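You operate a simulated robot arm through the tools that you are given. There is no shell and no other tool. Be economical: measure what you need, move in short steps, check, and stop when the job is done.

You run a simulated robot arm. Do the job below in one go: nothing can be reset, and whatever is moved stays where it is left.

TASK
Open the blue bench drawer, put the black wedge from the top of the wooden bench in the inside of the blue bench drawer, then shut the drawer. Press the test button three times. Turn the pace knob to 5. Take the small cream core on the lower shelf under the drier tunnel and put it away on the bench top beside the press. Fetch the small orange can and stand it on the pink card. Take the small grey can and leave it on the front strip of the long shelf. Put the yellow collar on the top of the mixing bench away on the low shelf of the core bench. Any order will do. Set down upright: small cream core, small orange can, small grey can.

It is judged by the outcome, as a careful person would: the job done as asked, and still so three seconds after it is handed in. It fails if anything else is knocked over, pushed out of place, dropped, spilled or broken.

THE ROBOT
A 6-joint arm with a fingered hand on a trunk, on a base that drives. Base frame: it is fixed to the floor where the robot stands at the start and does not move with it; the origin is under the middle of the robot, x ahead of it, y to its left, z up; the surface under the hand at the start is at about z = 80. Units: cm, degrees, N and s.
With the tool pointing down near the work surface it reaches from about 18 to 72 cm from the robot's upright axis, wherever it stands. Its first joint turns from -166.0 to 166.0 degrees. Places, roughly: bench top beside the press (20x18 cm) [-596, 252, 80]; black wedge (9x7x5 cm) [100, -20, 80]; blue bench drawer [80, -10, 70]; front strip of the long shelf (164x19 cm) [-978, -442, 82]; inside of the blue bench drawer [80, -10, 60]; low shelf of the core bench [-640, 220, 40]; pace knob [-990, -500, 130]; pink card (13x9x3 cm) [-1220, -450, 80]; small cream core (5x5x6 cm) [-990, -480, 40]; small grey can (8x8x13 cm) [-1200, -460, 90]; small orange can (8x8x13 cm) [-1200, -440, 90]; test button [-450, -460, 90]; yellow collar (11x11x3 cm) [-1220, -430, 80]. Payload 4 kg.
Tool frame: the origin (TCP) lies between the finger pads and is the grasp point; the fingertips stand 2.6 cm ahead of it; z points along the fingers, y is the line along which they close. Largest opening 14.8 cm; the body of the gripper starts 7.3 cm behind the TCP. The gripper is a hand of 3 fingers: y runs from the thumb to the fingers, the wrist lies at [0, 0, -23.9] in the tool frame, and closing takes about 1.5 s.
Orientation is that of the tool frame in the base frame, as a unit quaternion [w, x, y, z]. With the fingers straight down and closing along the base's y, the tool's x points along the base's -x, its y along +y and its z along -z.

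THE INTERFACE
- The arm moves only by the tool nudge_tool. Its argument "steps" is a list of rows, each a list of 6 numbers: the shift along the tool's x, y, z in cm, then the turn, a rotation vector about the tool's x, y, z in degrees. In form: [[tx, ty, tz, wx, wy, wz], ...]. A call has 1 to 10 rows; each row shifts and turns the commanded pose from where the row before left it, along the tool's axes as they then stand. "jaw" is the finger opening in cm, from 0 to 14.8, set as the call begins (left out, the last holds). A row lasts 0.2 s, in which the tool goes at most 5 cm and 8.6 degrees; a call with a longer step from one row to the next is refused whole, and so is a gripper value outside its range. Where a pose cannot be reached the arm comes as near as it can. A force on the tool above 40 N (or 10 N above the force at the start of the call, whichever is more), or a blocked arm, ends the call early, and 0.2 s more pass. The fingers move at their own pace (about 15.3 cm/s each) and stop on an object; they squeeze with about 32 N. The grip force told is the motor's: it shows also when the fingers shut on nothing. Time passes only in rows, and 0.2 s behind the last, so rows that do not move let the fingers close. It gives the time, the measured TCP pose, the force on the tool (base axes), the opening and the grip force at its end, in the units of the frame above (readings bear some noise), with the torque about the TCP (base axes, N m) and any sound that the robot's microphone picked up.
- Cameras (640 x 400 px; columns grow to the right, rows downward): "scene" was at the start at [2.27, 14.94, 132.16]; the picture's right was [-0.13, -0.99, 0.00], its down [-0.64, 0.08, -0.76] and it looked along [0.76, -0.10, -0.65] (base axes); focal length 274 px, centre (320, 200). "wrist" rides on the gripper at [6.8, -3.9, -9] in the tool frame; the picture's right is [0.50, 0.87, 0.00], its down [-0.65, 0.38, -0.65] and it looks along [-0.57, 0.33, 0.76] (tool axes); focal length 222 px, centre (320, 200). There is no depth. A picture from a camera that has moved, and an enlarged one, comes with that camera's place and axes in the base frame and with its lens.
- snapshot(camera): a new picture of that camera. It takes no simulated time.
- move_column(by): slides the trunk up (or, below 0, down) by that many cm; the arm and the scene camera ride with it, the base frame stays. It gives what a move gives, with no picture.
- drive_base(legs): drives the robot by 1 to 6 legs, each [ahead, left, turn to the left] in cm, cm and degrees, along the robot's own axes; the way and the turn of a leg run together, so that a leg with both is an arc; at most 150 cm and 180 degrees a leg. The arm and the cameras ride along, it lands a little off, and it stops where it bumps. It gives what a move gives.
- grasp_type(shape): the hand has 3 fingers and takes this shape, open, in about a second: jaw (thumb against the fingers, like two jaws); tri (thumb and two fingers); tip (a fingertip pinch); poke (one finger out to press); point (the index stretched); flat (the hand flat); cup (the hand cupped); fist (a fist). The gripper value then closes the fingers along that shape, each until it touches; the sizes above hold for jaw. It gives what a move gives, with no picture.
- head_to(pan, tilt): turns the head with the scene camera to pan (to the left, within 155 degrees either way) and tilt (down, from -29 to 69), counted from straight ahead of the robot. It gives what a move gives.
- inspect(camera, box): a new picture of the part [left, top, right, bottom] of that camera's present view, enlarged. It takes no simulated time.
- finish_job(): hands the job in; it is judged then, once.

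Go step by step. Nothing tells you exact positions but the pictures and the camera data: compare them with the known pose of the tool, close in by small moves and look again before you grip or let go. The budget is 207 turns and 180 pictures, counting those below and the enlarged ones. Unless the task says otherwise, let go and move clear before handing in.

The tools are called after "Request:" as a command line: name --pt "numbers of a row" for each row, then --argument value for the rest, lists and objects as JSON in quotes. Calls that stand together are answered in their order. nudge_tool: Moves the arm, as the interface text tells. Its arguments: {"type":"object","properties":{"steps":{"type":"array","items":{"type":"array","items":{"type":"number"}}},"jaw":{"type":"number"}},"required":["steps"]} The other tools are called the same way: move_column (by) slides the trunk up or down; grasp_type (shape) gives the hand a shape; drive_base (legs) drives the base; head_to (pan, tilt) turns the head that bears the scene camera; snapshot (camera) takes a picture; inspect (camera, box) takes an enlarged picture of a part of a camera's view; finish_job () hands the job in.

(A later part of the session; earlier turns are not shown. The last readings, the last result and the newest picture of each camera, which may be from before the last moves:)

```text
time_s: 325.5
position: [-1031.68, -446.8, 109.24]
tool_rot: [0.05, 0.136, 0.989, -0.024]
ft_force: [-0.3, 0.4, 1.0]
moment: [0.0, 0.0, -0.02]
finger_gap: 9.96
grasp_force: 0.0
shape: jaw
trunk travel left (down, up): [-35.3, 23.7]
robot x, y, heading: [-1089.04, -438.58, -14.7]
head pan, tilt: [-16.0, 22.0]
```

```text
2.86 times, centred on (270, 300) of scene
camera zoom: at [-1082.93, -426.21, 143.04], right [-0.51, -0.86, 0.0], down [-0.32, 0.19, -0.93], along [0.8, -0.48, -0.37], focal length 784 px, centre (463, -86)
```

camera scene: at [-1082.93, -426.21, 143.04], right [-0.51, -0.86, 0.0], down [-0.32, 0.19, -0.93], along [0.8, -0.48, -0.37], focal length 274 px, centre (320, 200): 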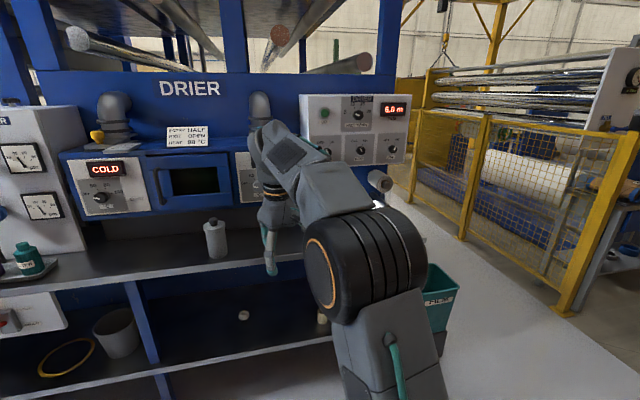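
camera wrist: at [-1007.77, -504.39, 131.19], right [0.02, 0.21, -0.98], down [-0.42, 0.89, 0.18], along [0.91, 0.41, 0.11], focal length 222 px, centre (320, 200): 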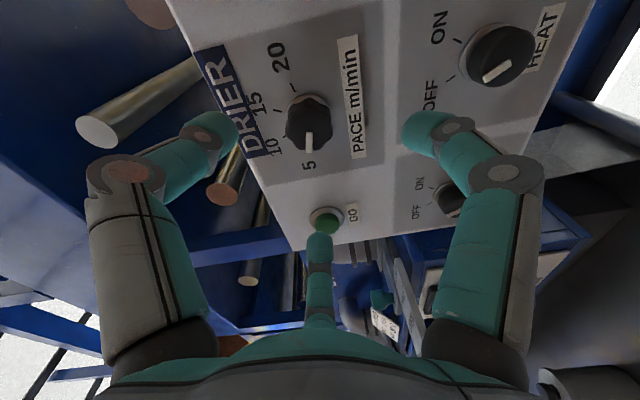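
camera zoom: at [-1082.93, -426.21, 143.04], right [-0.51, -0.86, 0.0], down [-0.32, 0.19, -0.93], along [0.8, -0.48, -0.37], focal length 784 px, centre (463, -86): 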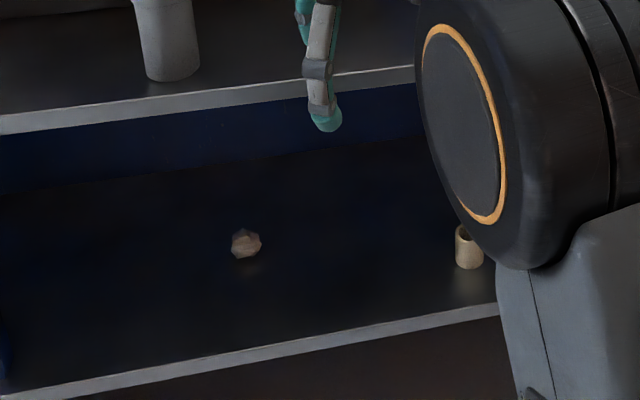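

The zoomed view shows the pointer ≈10° past the 5 mark (it slipped slightly when gripped). I'll go back and trim it by +10°.

Request:
drive_base --legs '[[0, -42, 0]]'

Request:
nudge_tool --pt "-3.42 0 -0.25 0 -8.2 0" --pt "-3.42 0 -0.25 0 -8.2 0" --pt "-3.42 0 -0.25 0 -8.2 0" --pt "-3.42 0 -0.25 0 -8.2 0" --pt "-3.42 0 -0.25 0 -8.2 0" --pt "-3.42 0 -0.25 0 -8.2 0" --pt "-3.42 0 -0.25 0 -8.2 0" --pt "-3.42 0 -0.25 0 -8.2 0" --pt "-3.42 0 -0.25 0 -8.2 0" --pt "-3.42 0 -0.25 0 -8.2 0" --jaw 10

Request:
nudge_tool --pt "0 0 0 0 0 -7.7" --pt "0 0 0 0 0 -7.7" --pt "0 0 0 0 0 -7.7" --pt "0 0 0 0 0 -7.7" --pt "0 0 0 0 0 -7.7" --pt "0 0 0 0 0 -7.7" --pt "0 0 0 0 0 0"

Request:
drive_base --legs '[[27, 0, 0]]'

Request:
snapshot --camera "wrist"

```text
time_s: 328.1
position: [-1042.18, -487.24, 109.34]
tool_rot: [0.05, 0.133, 0.99, -0.024]
ft_force: [0.6, 0.1, -0.1]
moment: [-0.02, -0.03, -0.02]
finger_gap: 9.95
grasp_force: 0.1
shape: jaw
trunk travel left (down, up): [-35.3, 23.7]
robot x, y, heading: [-1099.59, -479.63, -14.6]
head pan, tilt: [-16.0, 22.0]
```

```text
time_s: 330.3
position: [-1021.49, -491.93, 132.4]
tool_rot: [0.687, 0.083, 0.714, -0.105]
ft_force: [-0.4, -0.2, -0.6]
moment: [-0.02, 0.01, -0.03]
finger_gap: 9.97
grasp_force: 0.1
shape: jaw
trunk travel left (down, up): [-35.3, 23.7]
robot x, y, heading: [-1099.29, -478.91, -14.5]
head pan, tilt: [-16.0, 22.0]
```

```text
time_s: 331.9
position: [-1021.4, -492.1, 132.45]
tool_rot: [0.59, -0.204, 0.69, -0.366]
ft_force: [0.1, -0.5, 0.5]
moment: [-0.01, 0.03, 0.03]
finger_gap: 9.95
grasp_force: 0.0
shape: jaw
trunk travel left (down, up): [-35.3, 23.7]
robot x, y, heading: [-1100.04, -479.43, -14.4]
head pan, tilt: [-16.0, 22.0]
```

```text
time_s: 333.8
position: [-994.96, -498.64, 132.33]
tool_rot: [0.591, -0.203, 0.69, -0.365]
ft_force: [0.1, 0.6, 0.0]
moment: [-0.03, 0.01, -0.03]
finger_gap: 9.99
grasp_force: 0.0
shape: jaw
trunk travel left (down, up): [-35.3, 23.7]
robot x, y, heading: [-1073.58, -486.15, -14.3]
head pan, tilt: [-16.0, 22.0]
```

```text
53 pictures are left
camera wrist: at [-1005.8, -503.6, 131.17], right [0.02, 0.21, -0.98], down [-0.43, 0.89, 0.18], along [0.9, 0.42, 0.11], focal length 222 px, centre (320, 200)
```

wrist: 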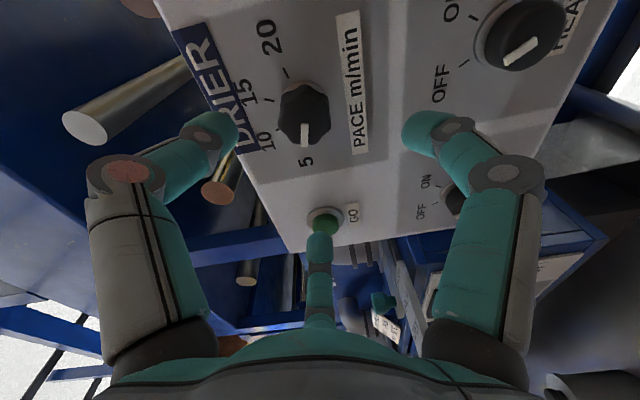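

Same geometry as before. I'll re-seat at the previous grip pose, close, rotate +10° and release.

Request:
nudge_tool --pt "1.44 -1.4 0 0 0 0" --pt "0 0 3 0 0 0" --pt "0 0 3.1 0 0 0" --pt "0 0 0 0 0 0"

Request:
nudge_tool --pt "0 0 0 0 0 0" --pt "0 0 0 0 0 0" --pt "0 0 0 0 0 0" --pt "0 0 0 0 0 0" --pt "0 0 0 0 0 0" --pt "0 0 0 0 0 0" --pt "0 0 0 0 0 5" --pt "0 0 0 0 0 5" --pt "0 0 0 0 0 0" --jaw 2

Request:
nudge_tool --pt "0 0 0 0 0 0" --pt "0 0 0 0 0 0" --pt "0 0 0 0 0 0" --pt "0 0 -2 0 0 0" --pt "0 0 -3 0 0 0" --pt "0 0 -3 0 0 0" --jaw 10

Request:
inspect --camera "wrist" --box '[240, 60, 400, 190]'

```text
time_s: 334.8
position: [-989.68, -502.34, 132.33]
tool_rot: [0.591, -0.203, 0.69, -0.365]
ft_force: [0.9, 0.1, -0.3]
moment: [0.0, 0.0, 0.0]
finger_gap: 9.97
grasp_force: 0.1
shape: jaw
trunk travel left (down, up): [-35.3, 23.7]
robot x, y, heading: [-1073.64, -486.08, -14.3]
head pan, tilt: [-16.0, 22.0]
```

```text
time_s: 336.8
position: [-989.68, -502.21, 132.31]
tool_rot: [0.62, -0.143, 0.705, -0.312]
ft_force: [1.0, 1.9, -4.0]
moment: [-0.06, 0.03, 0.02]
finger_gap: 3.29
grasp_force: 32.3
shape: jaw
trunk travel left (down, up): [-35.3, 23.7]
robot x, y, heading: [-1073.67, -485.96, -14.2]
head pan, tilt: [-16.0, 22.0]
```

```text
time_s: 338.2
position: [-997.27, -500.14, 132.58]
tool_rot: [0.62, -0.142, 0.705, -0.313]
ft_force: [0.1, 0.1, -1.0]
moment: [0.02, 0.03, -0.05]
finger_gap: 9.97
grasp_force: 0.1
shape: jaw
trunk travel left (down, up): [-35.3, 23.7]
robot x, y, heading: [-1073.78, -485.91, -14.6]
head pan, tilt: [-16.0, 22.0]
```

```text
3.08 times, centred on (320, 125) of wrist
camera zoom: at [-1008.07, -504.59, 130.11], right [0.07, 0.37, -0.93], down [-0.44, 0.85, 0.3], along [0.9, 0.38, 0.22], focal length 684 px, centre (320, 431)
```

zoom: 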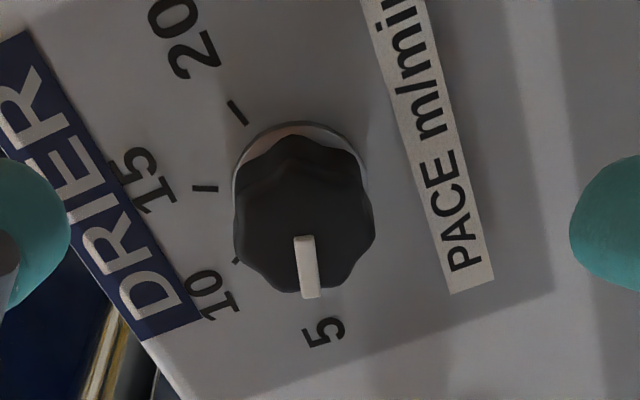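

It barely moved (finger wind-up absorbed the twist); it's still ~5–8° past. One more trim: regrip and turn +16°.

Request:
nudge_tool --pt "0 0 3 0 0 0" --pt "0 0 3 0 0 0" --pt "0 0 1.9 0 0 0" --pt "0 0 0 0 0 0"

Request:
nudge_tool --pt "0 0 0 0 0 0" --pt "0 0 0 0 0 0" --pt "0 0 0 0 0 0" --pt "0 0 0 0 0 0" --pt "0 0 0 0 0 0" --pt "0 0 0 0 0 0" --pt "0 0 0 0 0 8" --pt "0 0 0 0 0 8" --pt "0 0 0 0 0 0" --jaw 2

Request:
nudge_tool --pt "0 0 0 0 0 0" --pt "0 0 0 0 0 0" --pt "0 0 0 0 0 0" --pt "0 0 -2 0 0 0" --pt "0 0 -3 0 0 0" --pt "0 0 -3 0 0 0" --jaw 10

Request:
inspect --camera "wrist" --box '[240, 60, 400, 190]'

```text
time_s: 339.2
position: [-989.75, -502.34, 132.38]
tool_rot: [0.62, -0.142, 0.705, -0.313]
ft_force: [0.3, -0.1, 0.6]
moment: [-0.01, 0.0, 0.04]
finger_gap: 9.98
grasp_force: 0.0
shape: jaw
trunk travel left (down, up): [-35.3, 23.7]
robot x, y, heading: [-1073.3, -486.2, -14.6]
head pan, tilt: [-16.0, 22.0]
```

```text
time_s: 341.2
position: [-989.64, -502.0, 132.35]
tool_rot: [0.658, -0.043, 0.718, -0.222]
ft_force: [9.1, 4.0, 7.1]
moment: [-0.13, -0.27, 0.29]
finger_gap: 3.0
grasp_force: 32.0
shape: jaw
trunk travel left (down, up): [-35.3, 23.7]
robot x, y, heading: [-1073.35, -485.69, -14.5]
head pan, tilt: [-16.0, 22.0]
```

```text
time_s: 342.6
position: [-997.34, -500.18, 132.43]
tool_rot: [0.658, -0.043, 0.718, -0.223]
ft_force: [0.4, -0.1, 0.6]
moment: [-0.01, 0.01, -0.02]
finger_gap: 9.97
grasp_force: 0.1
shape: jaw
trunk travel left (down, up): [-35.3, 23.7]
robot x, y, heading: [-1073.21, -486.08, -14.5]
head pan, tilt: [-16.0, 22.0]
```

```text
3.08 times, centred on (320, 125) of wrist
camera zoom: at [-1007.86, -503.66, 128.03], right [0.13, 0.6, -0.79], down [-0.46, 0.74, 0.49], along [0.88, 0.3, 0.37], focal length 684 px, centre (320, 431)
```

zoom: 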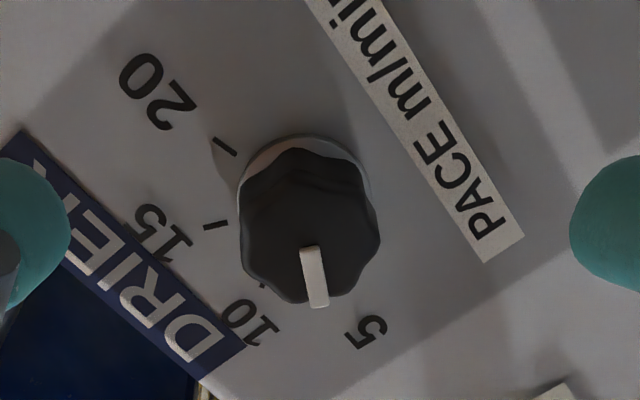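

On re-examination the marks are 50° apart (5 at -75°), so the first setting was right and now it's ≈13° short of 5. Closing itself twists it about -7°, so I'll regrip and turn -6.5°.

Request:
nudge_tool --pt "0 0 3 0 0 0" --pt "0 0 3 0 0 0" --pt "0 0 1.9 0 0 0" --pt "0 0 0 0 0 0"

Request:
nudge_tool --pt "0 0 0 0 0 0" --pt "0 0 0 0 0 0" --pt "0 0 0 0 0 0" --pt "0 0 0 0 0 0" --pt "0 0 0 0 0 0" --pt "0 0 0 0 0 0" --pt "0 0 0 0 0 -6.5" --pt "0 0 0 0 0 0" --jaw 2

Request:
nudge_tool --pt "0 0 0 0 0 0" --pt "0 0 0 0 0 0" --pt "0 0 0 0 0 0" --pt "0 0 -2 0 0 0" --pt "0 0 -3 0 0 0" --pt "0 0 -3 0 0 0" --jaw 10

Request:
inspect --camera "wrist" --box '[240, 60, 400, 190]'

```text
time_s: 343.6
position: [-989.9, -502.09, 132.25]
tool_rot: [0.657, -0.044, 0.718, -0.223]
ft_force: [-0.3, -0.9, 0.1]
moment: [-0.01, 0.01, -0.01]
finger_gap: 9.98
grasp_force: 0.0
shape: jaw
trunk travel left (down, up): [-35.3, 23.7]
robot x, y, heading: [-1073.24, -485.84, -14.5]
head pan, tilt: [-16.0, 22.0]
```

```text
time_s: 345.4
position: [-989.93, -502.21, 132.27]
tool_rot: [0.644, -0.085, 0.714, -0.261]
ft_force: [8.4, 2.1, 11.9]
moment: [-0.08, -0.33, 0.09]
finger_gap: 2.94
grasp_force: 32.1
shape: jaw
trunk travel left (down, up): [-35.3, 23.7]
robot x, y, heading: [-1073.61, -486.02, -14.4]
head pan, tilt: [-16.0, 22.0]
```

```text
time_s: 346.8
position: [-997.72, -500.02, 132.34]
tool_rot: [0.644, -0.084, 0.715, -0.259]
ft_force: [-1.0, 0.3, 1.0]
moment: [0.02, -0.03, -0.01]
finger_gap: 9.99
grasp_force: 0.1
shape: jaw
trunk travel left (down, up): [-35.3, 23.7]
robot x, y, heading: [-1073.9, -486.33, -14.1]
head pan, tilt: [-16.0, 22.0]
```

```text
3.08 times, centred on (320, 125) of wrist
camera zoom: at [-1008.36, -503.88, 128.79], right [0.11, 0.51, -0.85], down [-0.45, 0.79, 0.42], along [0.89, 0.34, 0.31], focal length 684 px, centre (320, 431)
```

zoom: 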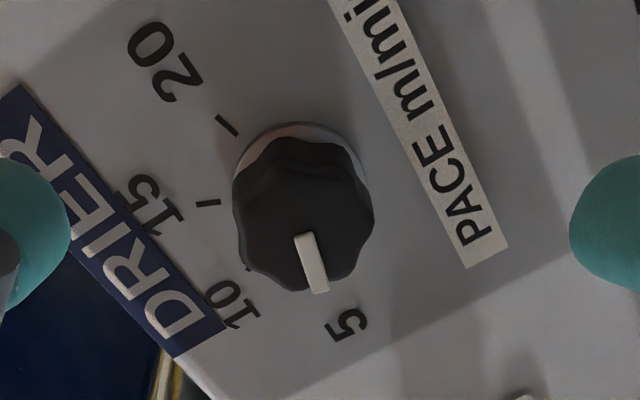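

The pointer now reads 5 (≈-73° vs -75°). Next the cream core at ≈[-994,-481,40] on the lower shelf, under the upper shelf's edge: I'll back off, turn and pitch the hand ~55° down-forward, thumb on my side.

Request:
drive_base --legs '[[-32, 0, 0], [0, 25, 0]]'

Request:
nudge_tool --pt "0 0 0 0 0 8.34" --pt "0 0 0 0 0 8.34" --pt "0 0 0 0 0 8.34" --pt "0 0 0 0 0 8.34" --pt "0 0 0 0 0 8.34" --pt "0 0 0 0 0 8.34" --pt "0 0 0 0 0 8.34" --pt "0 0 0 0 0 8.34" --pt "0 0 0 0 0 8.34" --pt "0 0 0 0 0 8.34"

Request:
nudge_tool --pt "0 0 0 0 0 8.34" --pt "0 0 0 0 0 8.34" --pt "0 0 0 0 0 8.34" --pt "0 0 0 0 0 8.34" --pt "0 -3.42 -0.25 8.2 0 0" --pt "0 -3.42 -0.25 8.2 0 0" --pt "0 -3.42 -0.25 8.2 0 0" --pt "0 -3.42 -0.25 8.2 0 0" --pt "0 -3.42 -0.25 8.2 0 0" --pt "0 -3.42 -0.25 8.2 0 0"

Request:
move_column --by -35

Request:
head_to --pan -5 --tilt 30

Request:
snapshot --camera "scene"

```text
time_s: 350.4
position: [-1022.19, -468.12, 132.43]
tool_rot: [0.643, -0.081, 0.715, -0.262]
ft_force: [-0.2, 0.0, 0.0]
moment: [-0.01, 0.01, 0.01]
finger_gap: 9.98
grasp_force: 0.1
shape: jaw
trunk travel left (down, up): [-35.3, 23.7]
robot x, y, heading: [-1098.09, -454.09, -14.7]
head pan, tilt: [-16.0, 22.0]
```

```text
time_s: 352.6
position: [-1022.27, -468.14, 132.47]
tool_rot: [0.655, 0.415, 0.587, 0.233]
ft_force: [0.5, 0.2, 0.5]
moment: [0.0, 0.01, -0.02]
finger_gap: 9.96
grasp_force: 0.1
shape: jaw
trunk travel left (down, up): [-35.3, 23.7]
robot x, y, heading: [-1097.75, -453.85, -14.7]
head pan, tilt: [-16.0, 22.0]
```

```text
time_s: 354.8
position: [-1031.23, -466.45, 114.66]
tool_rot: [0.273, 0.748, 0.575, 0.188]
ft_force: [0.5, 0.8, 0.2]
moment: [0.0, -0.02, 0.0]
finger_gap: 9.99
grasp_force: 0.1
shape: jaw
trunk travel left (down, up): [-35.3, 23.7]
robot x, y, heading: [-1097.51, -454.1, -14.8]
head pan, tilt: [-16.0, 22.0]
```

```text
time_s: 358.2
position: [-1031.17, -466.49, 79.82]
tool_rot: [0.274, 0.748, 0.575, 0.189]
ft_force: [-0.6, 0.7, 0.1]
moment: [0.02, -0.01, 0.01]
finger_gap: 9.97
grasp_force: 0.1
shape: jaw
trunk travel left (down, up): [-0.3, 58.7]
robot x, y, heading: [-1097.93, -453.94, -14.8]
head pan, tilt: [-16.0, 22.0]
```

```text
time_s: 358.9
position: [-1031.12, -466.44, 79.76]
tool_rot: [0.274, 0.748, 0.574, 0.188]
ft_force: [-0.1, 0.0, -0.8]
moment: [-0.02, 0.03, 0.01]
finger_gap: 9.95
grasp_force: 0.1
shape: jaw
trunk travel left (down, up): [-0.3, 58.7]
robot x, y, heading: [-1097.71, -453.7, -14.8]
head pan, tilt: [-5.0, 30.0]
```

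```text
49 pictures are left
camera scene: at [-1091.18, -439.81, 106.76], right [-0.34, -0.94, 0.0], down [-0.47, 0.17, -0.87], along [0.82, -0.29, -0.5], focal length 274 px, centre (320, 200)
```

scene: 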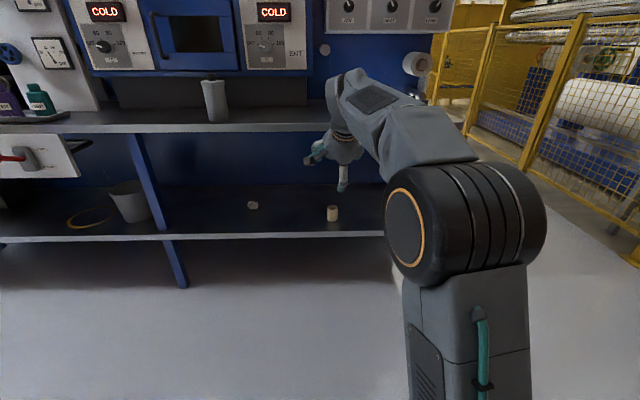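

Core confirmed at ≈[-994.4,-480,40]. I'll lower the arm to z≈51 in front of the shelf, then view with the wrist camera.

Request:
nudge_tool --pt "0.14 -2.57 3.19 0 0 0" --pt "0.14 -2.57 3.19 0 0 0" --pt "0.14 -2.57 3.19 0 0 0" --pt "0.14 -2.57 3.19 0 0 0" --pt "0.14 -2.57 3.19 0 0 0" --pt "0.14 -2.57 3.19 0 0 0" --pt "0.14 -2.57 3.19 0 0 0" --pt "0 0 0 0 0 0" --jaw 9

Request:
snapshot --camera "wrist"

```text
time_s: 360.7
position: [-1031.33, -466.35, 50.91]
tool_rot: [0.273, 0.748, 0.575, 0.188]
ft_force: [0.0, 0.9, 0.7]
moment: [-0.01, 0.05, 0.01]
finger_gap: 9.05
grasp_force: 0.0
shape: jaw
trunk travel left (down, up): [-0.3, 58.7]
robot x, y, heading: [-1097.78, -453.9, -14.8]
head pan, tilt: [-5.0, 30.0]
```

```text
48 pictures are left
camera wrist: at [-1037.83, -457.28, 55.27], right [0.79, 0.32, 0.53], down [-0.28, -0.58, 0.77], along [0.55, -0.75, -0.37], focal length 222 px, centre (320, 200)
```

wrist: 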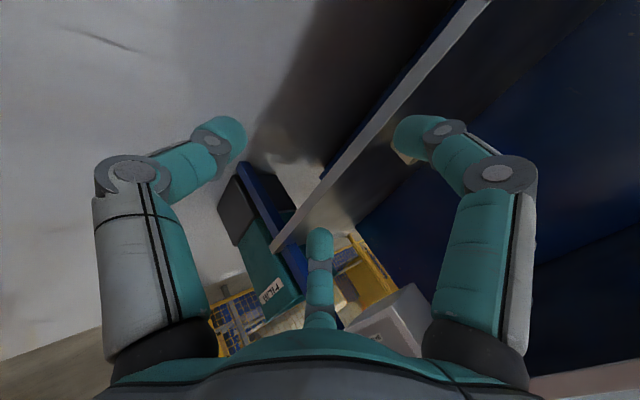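

The arm reached easily. Driving 31 cm in and 3.6 cm right to line up with the core.

Request:
drive_base --legs '[[0, -3.6, 0], [30, 0, 0]]'

Request:
snapshot --camera "wrist"

Request:
snapshot --camera "scene"

```text
time_s: 363.2
position: [-1002.92, -476.93, 50.87]
tool_rot: [0.273, 0.746, 0.577, 0.19]
ft_force: [-0.1, -0.3, -0.7]
moment: [0.03, -0.01, 0.05]
finger_gap: 9.06
grasp_force: 0.0
shape: jaw
trunk travel left (down, up): [-0.3, 58.7]
robot x, y, heading: [-1069.82, -464.85, -14.4]
head pan, tilt: [-5.0, 30.0]
```

```text
47 pictures are left
camera wrist: at [-1009.48, -467.98, 55.3], right [0.79, 0.32, 0.53], down [-0.28, -0.58, 0.77], along [0.55, -0.75, -0.37], focal length 222 px, centre (320, 200)
```

wrist: 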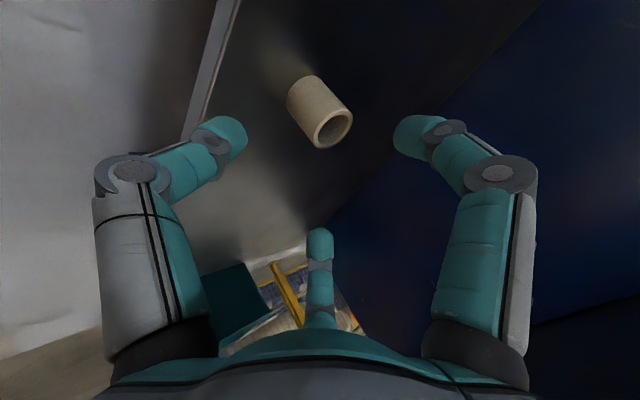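

```text
46 pictures are left
camera scene: at [-1062.95, -450.84, 106.75], right [-0.33, -0.94, 0.0], down [-0.47, 0.17, -0.87], along [0.82, -0.29, -0.5], focal length 274 px, centre (320, 200)
```

scene: 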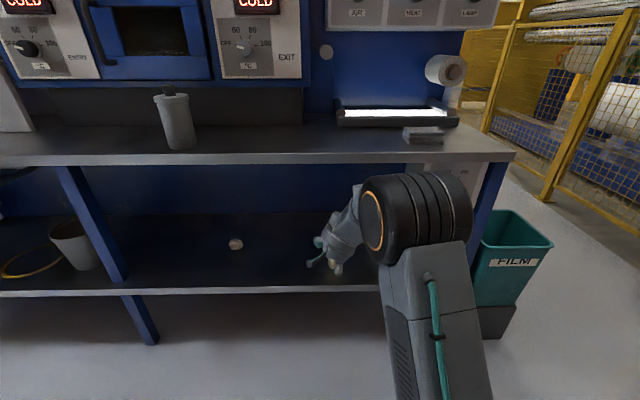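

Core (a tube) is at ≈[-995,-479.4], directly on the approach line. Advancing most of the way with a narrower opening.

Request:
nudge_tool --pt "0 0.4 3 0 0 0" --pt "0 0.3 3 0 0 0" --pt "0 0 2.5 0 0 0" --pt "0 0 1 0 0 0" --pt "0 0 0 0 0 0" --jaw 9

Request:
snapshot --camera "wrist"

```text
time_s: 364.4
position: [-996.8, -478.98, 43.95]
tool_rot: [0.273, 0.746, 0.577, 0.189]
ft_force: [0.0, -0.6, -0.9]
moment: [0.01, -0.01, 0.01]
finger_gap: 9.05
grasp_force: 0.0
shape: jaw
trunk travel left (down, up): [-0.3, 58.7]
robot x, y, heading: [-1069.31, -464.85, -14.0]
head pan, tilt: [-5.0, 30.0]
```

```text
45 pictures are left
camera wrist: at [-1003.31, -469.97, 48.31], right [0.79, 0.32, 0.53], down [-0.28, -0.58, 0.77], along [0.55, -0.75, -0.37], focal length 222 px, centre (320, 200)
```

wrist: 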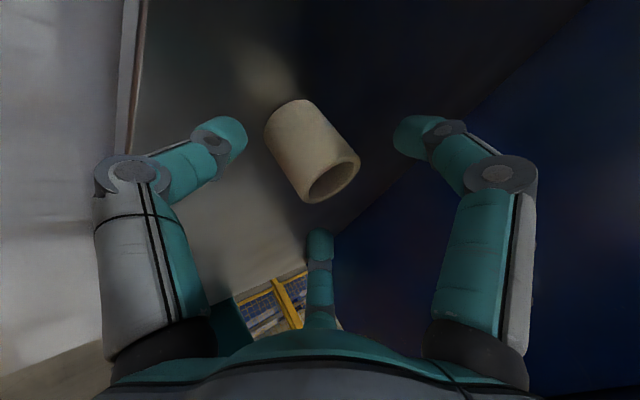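

Centred. Final advance and close.

Request:
nudge_tool --pt "0 0 1.3 0 0 0" --pt "0 0 1.3 0 0 0" --pt "0 0 0 0 0 0"

Request:
nudge_tool --pt "0 0 0 0 0 0" --pt "0 0 0 0 0 0" --pt "0 0 0 0 0 0" --pt "0 0 0 0 0 0" --pt "0 0 0 0 0 0" --pt "0 0 0 0 0 0" --jaw 2

Request:
snapshot --camera "wrist"

```text
time_s: 365.2
position: [-995.1, -479.41, 41.94]
tool_rot: [0.273, 0.746, 0.578, 0.19]
ft_force: [-0.2, 0.5, -0.4]
moment: [0.0, -0.04, 0.01]
finger_gap: 9.03
grasp_force: 0.1
shape: jaw
trunk travel left (down, up): [-0.3, 58.7]
robot x, y, heading: [-1069.24, -464.78, -14.3]
head pan, tilt: [-5.0, 30.0]
```

```text
time_s: 366.6
position: [-995.06, -479.45, 41.9]
tool_rot: [0.273, 0.746, 0.577, 0.19]
ft_force: [-0.1, 0.7, 2.5]
moment: [0.04, 0.05, 0.03]
finger_gap: 4.42
grasp_force: 32.0
shape: jaw
trunk travel left (down, up): [-0.3, 58.7]
robot x, y, heading: [-1069.47, -464.69, -14.4]
head pan, tilt: [-5.0, 30.0]
```

```text
44 pictures are left
camera wrist: at [-1001.69, -470.37, 46.32], right [0.79, 0.32, 0.53], down [-0.28, -0.58, 0.77], along [0.55, -0.75, -0.37], focal length 222 px, centre (320, 200)
```

wrist: 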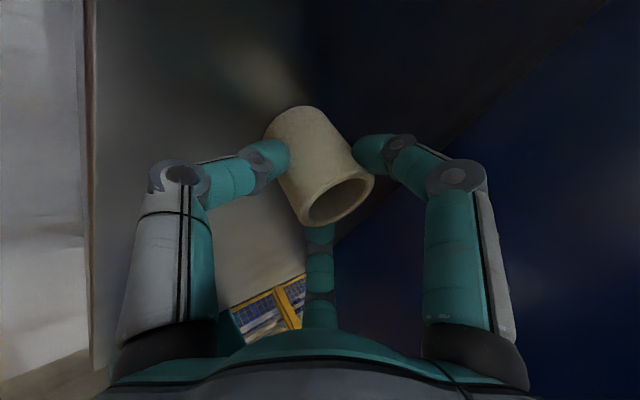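

Gripped (gap 4.4). Lift 5 cm, then drive back out from under the shelf and look.

Request:
nudge_tool --pt "0 0.6 -0.8 0 0 0" --pt "0 1.2 -1.6 0 0 0" --pt "0 1.3 -1.6 0 0 0" --pt "0 0 0 0 0 0"

Request:
drive_base --legs '[[-45, 0, 0]]'

Request:
move_column --by 35

Request:
snapshot --camera "wrist"

Request:
inspect --camera "scene" --box '[250, 120, 450, 280]'

```text
time_s: 367.6
position: [-995.13, -479.36, 46.96]
tool_rot: [0.273, 0.746, 0.577, 0.189]
ft_force: [-0.3, 0.1, -0.7]
moment: [0.02, -0.01, -0.01]
finger_gap: 4.22
grasp_force: 32.2
shape: jaw
trunk travel left (down, up): [-0.3, 58.7]
robot x, y, heading: [-1069.41, -464.81, -14.1]
head pan, tilt: [-5.0, 30.0]
```

```text
time_s: 370.3
position: [-1038.33, -468.17, 46.91]
tool_rot: [0.274, 0.746, 0.577, 0.19]
ft_force: [0.5, 0.7, -1.0]
moment: [-0.01, -0.01, 0.02]
finger_gap: 4.2
grasp_force: 31.6
shape: jaw
trunk travel left (down, up): [-0.3, 58.7]
robot x, y, heading: [-1112.29, -453.96, -14.2]
head pan, tilt: [-5.0, 30.0]
```

```text
time_s: 373.7
position: [-1038.2, -468.17, 81.91]
tool_rot: [0.273, 0.746, 0.577, 0.189]
ft_force: [0.6, -1.1, -1.0]
moment: [0.03, 0.01, -0.01]
finger_gap: 4.23
grasp_force: 32.3
shape: jaw
trunk travel left (down, up): [-35.3, 23.7]
robot x, y, heading: [-1112.78, -453.58, -14.3]
head pan, tilt: [-5.0, 30.0]
```

```text
43 pictures are left
camera wrist: at [-1044.91, -459.2, 86.41], right [0.79, 0.32, 0.53], down [-0.28, -0.58, 0.77], along [0.55, -0.75, -0.37], focal length 222 px, centre (320, 200)
```

wrist: 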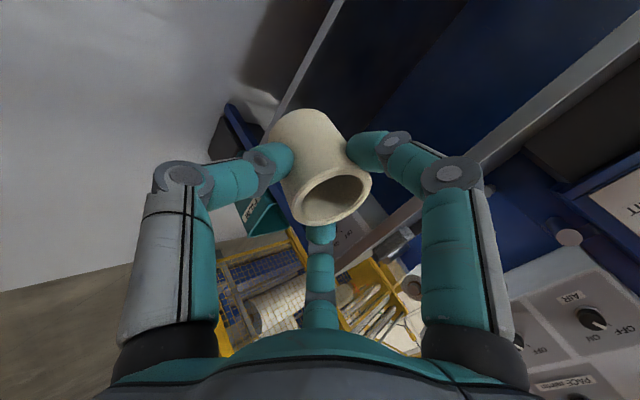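

```text
2.50 times, centred on (350, 200) of scene
camera zoom: at [-1106.14, -439.81, 141.75], right [-0.33, -0.94, 0.0], down [-0.47, 0.17, -0.87], along [0.82, -0.29, -0.5], focal length 686 px, centre (245, 200)
```

zoom: 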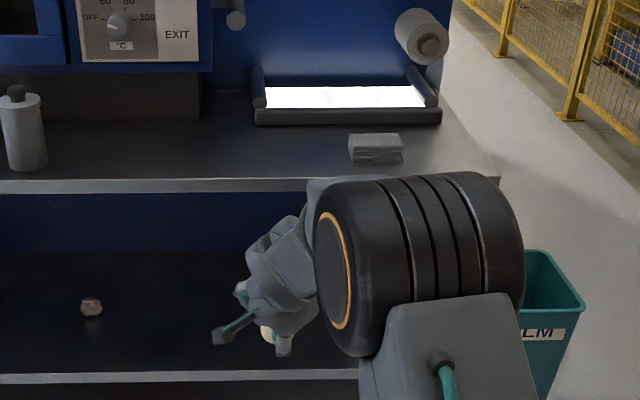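

The core is held, tipped ~20° in the grip (I'll compensate when placing). Now I need the route to the core bench/press near [-596,252]; looking that way.

Request:
head_to --pan 65 --tilt 15

Request:
snapshot --camera "scene"

```text
time_s: 375.1
position: [-1038.16, -468.23, 81.9]
tool_rot: [0.274, 0.745, 0.578, 0.19]
ft_force: [0.6, 1.6, -0.2]
moment: [-0.01, 0.02, 0.04]
finger_gap: 4.23
grasp_force: 31.8
shape: jaw
trunk travel left (down, up): [-35.3, 23.7]
robot x, y, heading: [-1113.31, -453.92, -14.3]
head pan, tilt: [65.0, 15.0]
```

```text
41 pictures are left
camera scene: at [-1108.75, -429.59, 144.17], right [0.77, -0.63, 0.0], down [-0.16, -0.2, -0.97], along [0.61, 0.75, -0.26], focal length 274 px, centre (320, 200)
```

scene: 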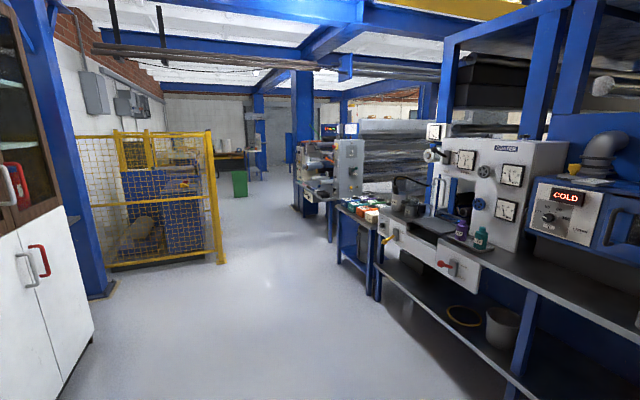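

There's a clear aisle between the yellow cage and the machine line. I'll bring the hand in (tilting it so the core is upright), turn and drive along the aisle.

Request:
nudge_tool --pt "0 0 0 8 0 0" --pt "0 0 0 8 0 0" --pt "0 0 0 5 0 0" --pt "0 -3.35 -3.2 0 0 0" --pt "0 -3.35 -3.2 0 0 0" --pt "0 -3.35 -3.2 0 0 0" --pt "0 -3.35 -3.2 0 0 0" --pt "0 -3.35 -3.2 0 0 0" --pt "0 -3.35 -3.2 0 0 0"

Request:
drive_base --legs '[[0, 0, 77], [150, 0, 0], [140, 0, 0]]'

Request:
head_to --pan 0 --tilt 15

Request:
snapshot --camera "scene"

```text
time_s: 377.1
position: [-1062.5, -461.26, 94.18]
tool_rot: [0.133, 0.783, 0.602, 0.081]
ft_force: [0.7, 0.4, -0.3]
moment: [-0.03, 0.0, -0.04]
finger_gap: 4.19
grasp_force: 31.6
shape: jaw
trunk travel left (down, up): [-35.3, 23.7]
robot x, y, heading: [-1112.48, -453.24, -14.3]
head pan, tilt: [65.0, 15.0]
```

```text
time_s: 394.5
position: [-959.59, -148.82, 94.15]
tool_rot: [0.053, 0.239, 0.959, 0.146]
ft_force: [0.5, 0.8, -0.3]
moment: [0.03, 0.02, 0.05]
finger_gap: 4.2
grasp_force: 32.0
shape: jaw
trunk travel left (down, up): [-35.3, 23.7]
robot x, y, heading: [-978.6, -195.83, 62.5]
head pan, tilt: [65.0, 15.0]
```

```text
time_s: 395.9
position: [-959.64, -148.9, 94.06]
tool_rot: [0.054, 0.24, 0.958, 0.145]
ft_force: [0.6, 0.4, -1.4]
moment: [0.04, -0.01, 0.01]
finger_gap: 4.21
grasp_force: 31.5
shape: jaw
trunk travel left (down, up): [-35.3, 23.7]
robot x, y, heading: [-978.07, -196.1, 62.7]
head pan, tilt: [0.0, 15.0]
```

```text
40 pictures are left
camera scene: at [-991.17, -185.82, 144.17], right [0.89, -0.46, 0.0], down [-0.12, -0.23, -0.97], along [0.44, 0.86, -0.26], focal length 274 px, centre (320, 200)
```

scene: 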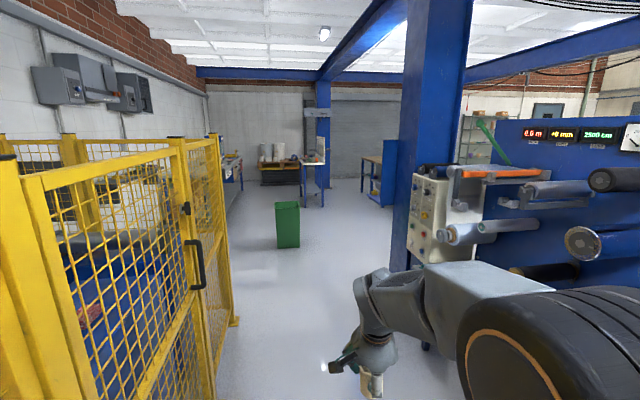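

The way continues between the blue column (≈[-800,0]) and the green bin (≈[-885,107]); the core bench's end shows beyond at ≈[-654,203]. Driving through the gap.

Request:
drive_base --legs '[[145, 0, 0], [138, 0, 0], [0, 0, -45]]'

Request:
snapshot --camera "scene"

```text
time_s: 411.8
position: [-799.16, 79.95, 94.05]
tool_rot: [0.105, 0.583, 0.797, 0.115]
ft_force: [-0.5, -0.4, -1.5]
moment: [0.01, 0.0, 0.02]
finger_gap: 4.17
grasp_force: 31.7
shape: jaw
trunk travel left (down, up): [-35.3, 23.7]
robot x, y, heading: [-845.34, 58.65, 18.3]
head pan, tilt: [0.0, 15.0]
```

```text
39 pictures are left
camera scene: at [-847.5, 75.35, 144.17], right [0.31, -0.95, 0.0], down [-0.25, -0.08, -0.97], along [0.92, 0.3, -0.26], focal length 274 px, centre (320, 200)
```

scene: 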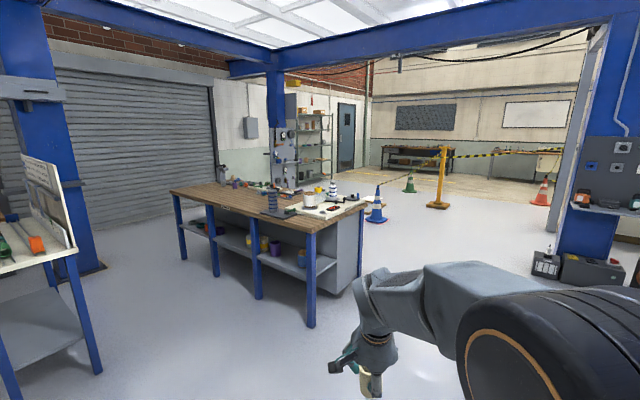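

I'm behind the core bench: its low shelf opens on this side, so both the bench top and shelf are reachable from here. Zooming on the bench.

Request:
inspect --camera "scene" --box '[160, 150, 380, 330]'

```text
2.22 times, centred on (270, 240) of scene
camera zoom: at [-847.5, 75.35, 144.17], right [0.31, -0.95, 0.0], down [-0.25, -0.08, -0.97], along [0.92, 0.3, -0.26], focal length 610 px, centre (431, 111)
```

zoom: 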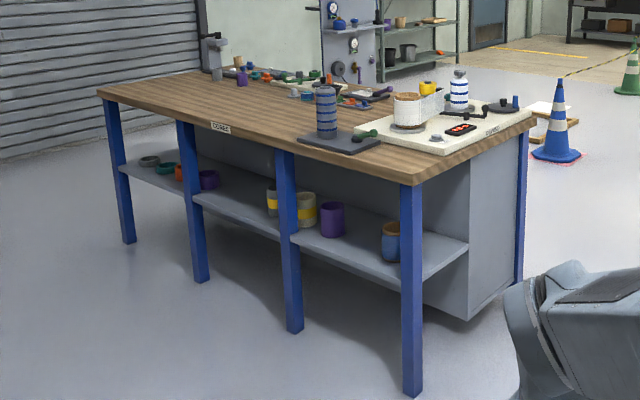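

The press is the grey clamp at the bench's far-left end; the target spot is ~44 cm in from this (west) edge. I'll raise the trunk for reach and clearance, square up to the bench and sidestep along it.

Request:
move_column --by 23

Request:
drive_base --legs '[[60, 0, 0], [0, 0, -37.6], [36, 0, 0], [0, 98, 0], [0, 112, 0]]'

Request:
head_to --pan 10 --tilt 35

Request:
snapshot --camera "scene"

```text
time_s: 414.2
position: [-799.16, 79.97, 117.02]
tool_rot: [0.105, 0.582, 0.798, 0.115]
ft_force: [-0.2, -0.2, -0.5]
moment: [0.0, 0.02, 0.01]
finger_gap: 4.17
grasp_force: 32.2
shape: jaw
trunk travel left (down, up): [-58.3, 0.7]
robot x, y, heading: [-845.45, 58.8, 18.5]
head pan, tilt: [0.0, 15.0]
```

```text
time_s: 431.5
position: [-630.13, 251.46, 117.08]
tool_rot: [0.138, 0.818, 0.553, 0.072]
ft_force: [0.4, -0.5, -0.6]
moment: [0.01, 0.02, 0.0]
finger_gap: 4.16
grasp_force: 32.0
shape: jaw
trunk travel left (down, up): [-58.3, 0.7]
robot x, y, heading: [-678.9, 264.86, -21.3]
head pan, tilt: [0.0, 15.0]
```

```text
time_s: 432.4
position: [-630.16, 251.42, 117.12]
tool_rot: [0.138, 0.818, 0.553, 0.073]
ft_force: [0.0, -0.2, -0.4]
moment: [-0.01, 0.04, -0.02]
finger_gap: 4.14
grasp_force: 32.1
shape: jaw
trunk travel left (down, up): [-58.3, 0.7]
robot x, y, heading: [-679.4, 264.66, -21.3]
head pan, tilt: [10.0, 35.0]
```

```text
37 pictures are left
camera scene: at [-670.34, 280.22, 163.98], right [-0.2, -0.98, 0.0], down [-0.56, 0.11, -0.82], along [0.8, -0.16, -0.57], focal length 274 px, centre (320, 200)
```

scene: 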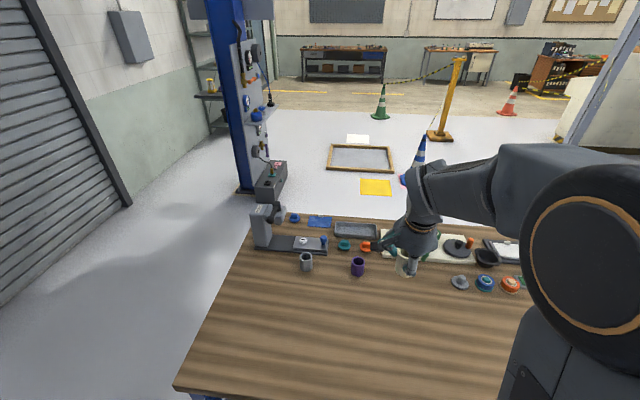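

The press stands at the left end; some cores stand beside it. Zooming in to find a marked spot and free room.

Request:
inspect --camera "scene" --box '[220, 190, 440, 340]'

```text
2.67 times, centred on (330, 265) of scene
camera zoom: at [-670.34, 280.22, 163.98], right [-0.2, -0.98, 0.0], down [-0.56, 0.11, -0.82], along [0.8, -0.16, -0.57], focal length 731 px, centre (293, 27)
```

zoom: 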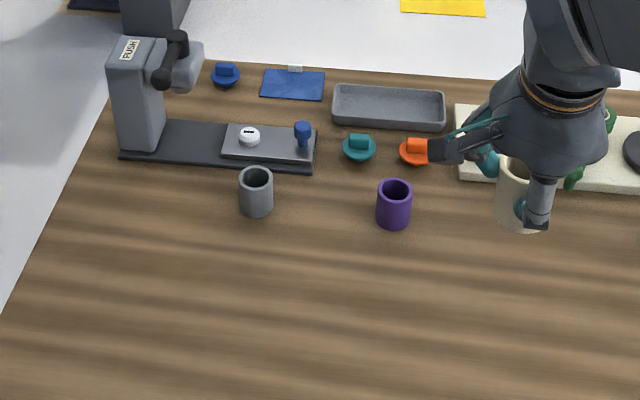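

I'll set the core at ≈[-598,258.5], between the press plate and the purple core. Sidestep left 18 cm, extend, and lower partway.

Request:
drive_base --legs '[[0, 18, 0]]'

Request:
nudge_tool --pt "0.1 4.24 1.37 0 0 0" --pt "0.1 4.24 1.37 0 0 0" --pt "0.1 4.24 1.37 0 0 0" --pt "0.1 4.24 1.37 0 0 0" --pt "0.1 4.24 1.37 0 0 0" --pt "0.1 4.24 1.37 0 0 0" --pt "0.13 -1.23 3.8 0 0 0" --pt "0.13 -1.23 3.8 0 0 0" --pt "0.13 -1.23 3.8 0 0 0" --pt "0.13 -1.23 3.8 0 0 0"

Request:
inspect --camera "scene" --box '[240, 190, 460, 340]'

Request:
snapshot --camera "wrist"

```text
time_s: 433.9
position: [-623.5, 268.64, 117.19]
tool_rot: [0.137, 0.817, 0.555, 0.073]
ft_force: [0.4, 0.6, -0.3]
moment: [-0.03, 0.0, -0.01]
finger_gap: 4.14
grasp_force: 32.4
shape: jaw
trunk travel left (down, up): [-58.3, 0.7]
robot x, y, heading: [-672.63, 281.4, -21.1]
head pan, tilt: [10.0, 35.0]
```

```text
time_s: 436.1
position: [-598.45, 259.17, 100.98]
tool_rot: [0.137, 0.818, 0.554, 0.074]
ft_force: [0.2, 0.4, -0.2]
moment: [0.01, 0.01, 0.02]
finger_gap: 4.16
grasp_force: 31.9
shape: jaw
trunk travel left (down, up): [-58.3, 0.7]
robot x, y, heading: [-672.73, 281.52, -20.9]
head pan, tilt: [10.0, 35.0]
```

```text
2.67 times, centred on (350, 265) of scene
camera zoom: at [-663.77, 297.23, 163.98], right [-0.19, -0.98, 0.0], down [-0.56, 0.11, -0.82], along [0.8, -0.16, -0.57], focal length 731 px, centre (240, 27)
```

zoom: 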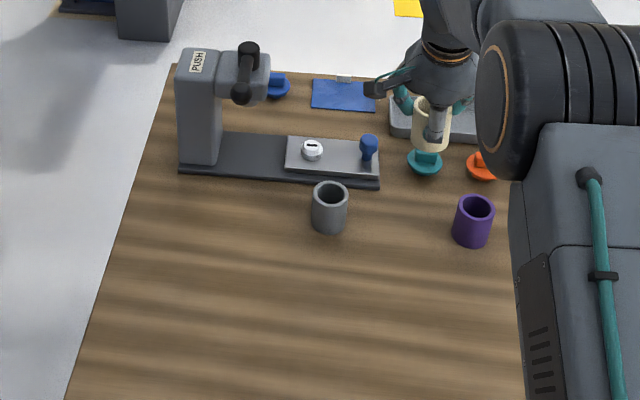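

```text
34 pictures are left
camera wrist: at [-601.82, 268.05, 108.21], right [0.96, 0.16, 0.25], down [-0.09, -0.64, 0.76], along [0.28, -0.75, -0.6], focal length 222 px, centre (320, 200)
```

wrist: 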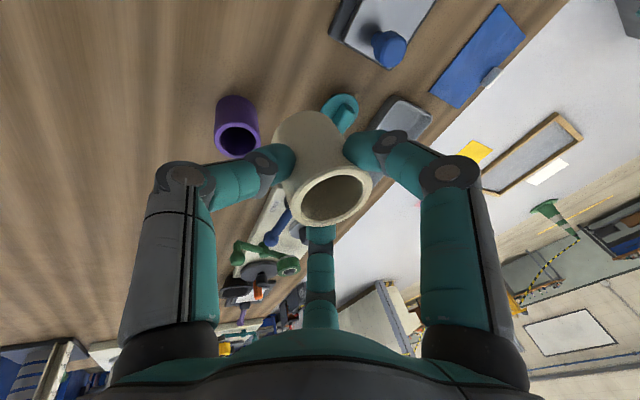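

It will land midway between the grey and purple cores. Lowering with care.

Request:
nudge_tool --pt "0.1 -1.15 3.6 0 0 0" --pt "0.1 -1.15 3.6 0 0 0" --pt "0.1 -1.15 3.6 0 0 0" --pt "0 -0.3 0.95 0 0 0" --pt "0 -0.3 0.95 0 0 0" --pt "0 0 0 0 0 0"

Request:
inspect --camera "scene" --box '[300, 200, 440, 300]'

```text
time_s: 437.5
position: [-598.58, 259.04, 87.7]
tool_rot: [0.137, 0.818, 0.554, 0.073]
ft_force: [0.6, 0.0, -1.4]
moment: [-0.04, 0.0, 0.01]
finger_gap: 4.1
grasp_force: 31.5
shape: jaw
trunk travel left (down, up): [-58.3, 0.7]
robot x, y, heading: [-672.54, 281.86, -21.0]
head pan, tilt: [10.0, 35.0]
```

```text
4.00 times, centred on (370, 250) of scene
camera zoom: at [-663.78, 297.23, 163.97], right [-0.19, -0.98, 0.0], down [-0.56, 0.11, -0.82], along [0.8, -0.16, -0.57], focal length 1097 px, centre (120, 0)
```

zoom: 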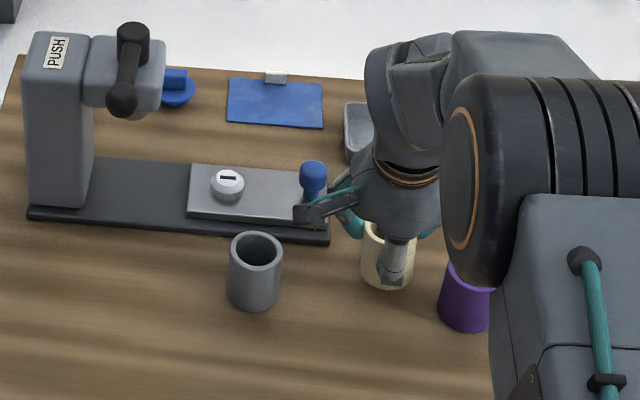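

Good clearance. Lowering in small steps to contact.

Request:
nudge_tool --pt "0 -0.25 0.75 0 0 0" --pt "0 -0.2 0.6 0 0 0" --pt "0 -0.15 0.5 0 0 0" --pt "0 -0.15 0.4 0 0 0" --pt "0 -0.12 0.4 0 0 0" --pt "0 -0.12 0.4 0 0 0"

```text
time_s: 438.7
position: [-598.24, 258.66, 86.07]
tool_rot: [0.144, 0.816, 0.554, 0.077]
ft_force: [-0.4, -1.5, 20.3]
moment: [0.09, -0.14, 0.01]
finger_gap: 4.32
grasp_force: 32.1
shape: jaw
trunk travel left (down, up): [-58.3, 0.7]
robot x, y, heading: [-672.48, 281.76, -21.3]
head pan, tilt: [10.0, 35.0]
stopped in row 5: the force on the tool passed its limit at 43 N (the readings are from after the stop); the commanded pose is now the measured one
```

Contact. I'll ease up slightly and open a little, then look.

Request:
nudge_tool --pt "0 0.05 -0.2 0 0 0" --pt "0 0 0 0 0 0" --pt "0 0 0 0 0 0" --pt "0 0 0 0 0 0" --jaw 7.5

Request:
snapshot --camera "wrist"

```text
time_s: 439.7
position: [-598.32, 258.75, 85.67]
tool_rot: [0.141, 0.817, 0.554, 0.074]
ft_force: [-0.2, 0.0, 0.1]
moment: [0.02, -0.01, 0.05]
finger_gap: 7.45
grasp_force: 0.0
shape: jaw
trunk travel left (down, up): [-58.3, 0.7]
robot x, y, heading: [-672.5, 281.71, -21.0]
head pan, tilt: [10.0, 35.0]
```

```text
32 pictures are left
camera wrist: at [-601.82, 267.67, 92.92], right [0.95, 0.16, 0.25], down [-0.09, -0.64, 0.76], along [0.29, -0.75, -0.6], focal length 222 px, centre (320, 200)
```

wrist: 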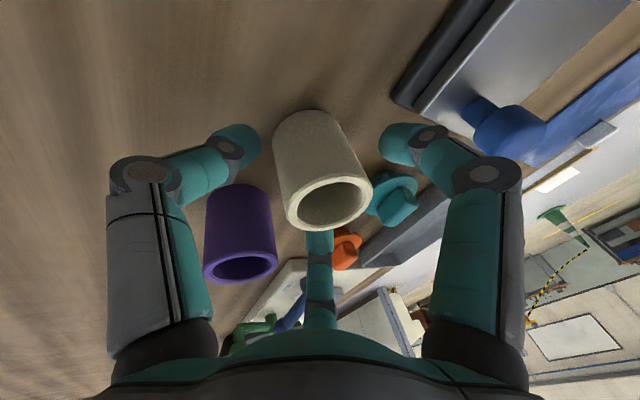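

The core stands upright between the others. Rising straight up and clear.

Request:
nudge_tool --pt "0 0.6 -1.9 0 0 0" --pt "0 0.9 -2.8 0 0 0" --pt "0 1.2 -3.8 0 0 0" --pt "0 1.2 -3.8 0 0 0" --pt "0 1.2 -3.8 0 0 0" --pt "0 1.2 -3.8 0 0 0" --pt "0 1.2 -3.8 0 0 0" --pt "0 1.2 -3.8 0 0 0"

Request:
nudge_tool --pt "0 -4.24 -1.37 0 0 0" --pt "0 -4.24 -1.37 0 0 0" --pt "0 -4.24 -1.37 0 0 0" --pt "0 -4.24 -1.37 0 0 0" --pt "0 -4.24 -1.37 0 0 0" --pt "0 -4.24 -1.37 0 0 0" --pt "0 0 0 0 0 0"

Request:
inspect --camera "scene" --box '[240, 190, 460, 340]'

```text
time_s: 441.5
position: [-598.49, 259.97, 114.38]
tool_rot: [0.14, 0.817, 0.555, 0.075]
ft_force: [0.3, -0.1, -0.6]
moment: [-0.01, -0.01, 0.02]
finger_gap: 7.47
grasp_force: 0.1
shape: jaw
trunk travel left (down, up): [-58.3, 0.7]
robot x, y, heading: [-672.68, 281.88, -21.4]
head pan, tilt: [10.0, 35.0]
```

```text
time_s: 443.1
position: [-623.27, 269.78, 114.45]
tool_rot: [0.141, 0.817, 0.554, 0.075]
ft_force: [0.3, 0.5, 0.5]
moment: [-0.01, -0.01, 0.03]
finger_gap: 7.46
grasp_force: 0.1
shape: jaw
trunk travel left (down, up): [-58.3, 0.7]
robot x, y, heading: [-672.35, 281.68, -21.4]
head pan, tilt: [10.0, 35.0]
```

```text
2.67 times, centred on (350, 265) of scene
camera zoom: at [-663.82, 297.24, 163.97], right [-0.19, -0.98, 0.0], down [-0.56, 0.11, -0.82], along [0.8, -0.16, -0.57], focal length 731 px, centre (240, 27)
```

zoom: 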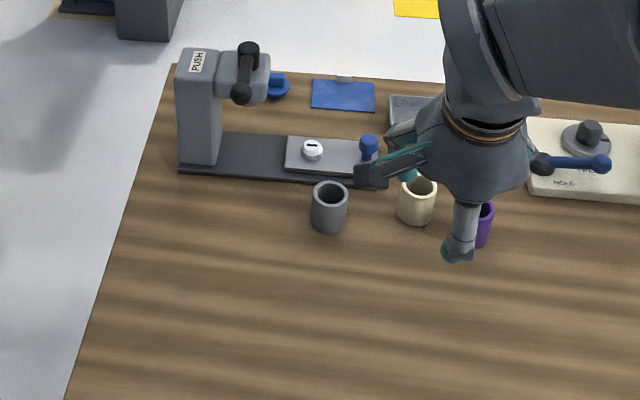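

The cream core is in place. Now back the same way to the mixing bench for the orange can and the collar.

Request:
drive_base --legs '[[0, -130, 0], [0, -98, 0], [-36, 0, 0], [0, 0, 39.6], [-60, 0, 0]]'

Request:
move_column --by -23

Request:
drive_base --legs '[[0, 0, 44.3], [-138, 0, 0], [-145, 0, 0]]'

```text
time_s: 461.0
position: [-800.32, 86.21, 114.42]
tool_rot: [0.107, 0.577, 0.801, 0.119]
ft_force: [-0.5, 0.2, 0.5]
moment: [0.0, 0.03, -0.02]
finger_gap: 7.48
grasp_force: 0.2
shape: jaw
trunk travel left (down, up): [-58.3, 0.7]
robot x, y, heading: [-845.82, 63.89, 18.9]
head pan, tilt: [10.0, 35.0]
```

```text
time_s: 463.4
position: [-800.33, 86.16, 91.42]
tool_rot: [0.107, 0.578, 0.8, 0.119]
ft_force: [-0.2, -0.1, 0.5]
moment: [-0.02, 0.02, 0.01]
finger_gap: 7.45
grasp_force: 0.0
shape: jaw
trunk travel left (down, up): [-35.3, 23.7]
robot x, y, heading: [-845.63, 63.98, 18.9]
head pan, tilt: [10.0, 35.0]
```

```text
time_s: 479.1
position: [-954.54, -139.48, 91.44]
tool_rot: [0.054, 0.234, 0.959, 0.149]
ft_force: [-0.2, -0.3, -0.1]
moment: [0.05, -0.01, -0.01]
finger_gap: 7.47
grasp_force: 0.1
shape: jaw
trunk travel left (down, up): [-35.3, 23.7]
robot x, y, heading: [-971.35, -187.49, 63.2]
head pan, tilt: [10.0, 35.0]
```

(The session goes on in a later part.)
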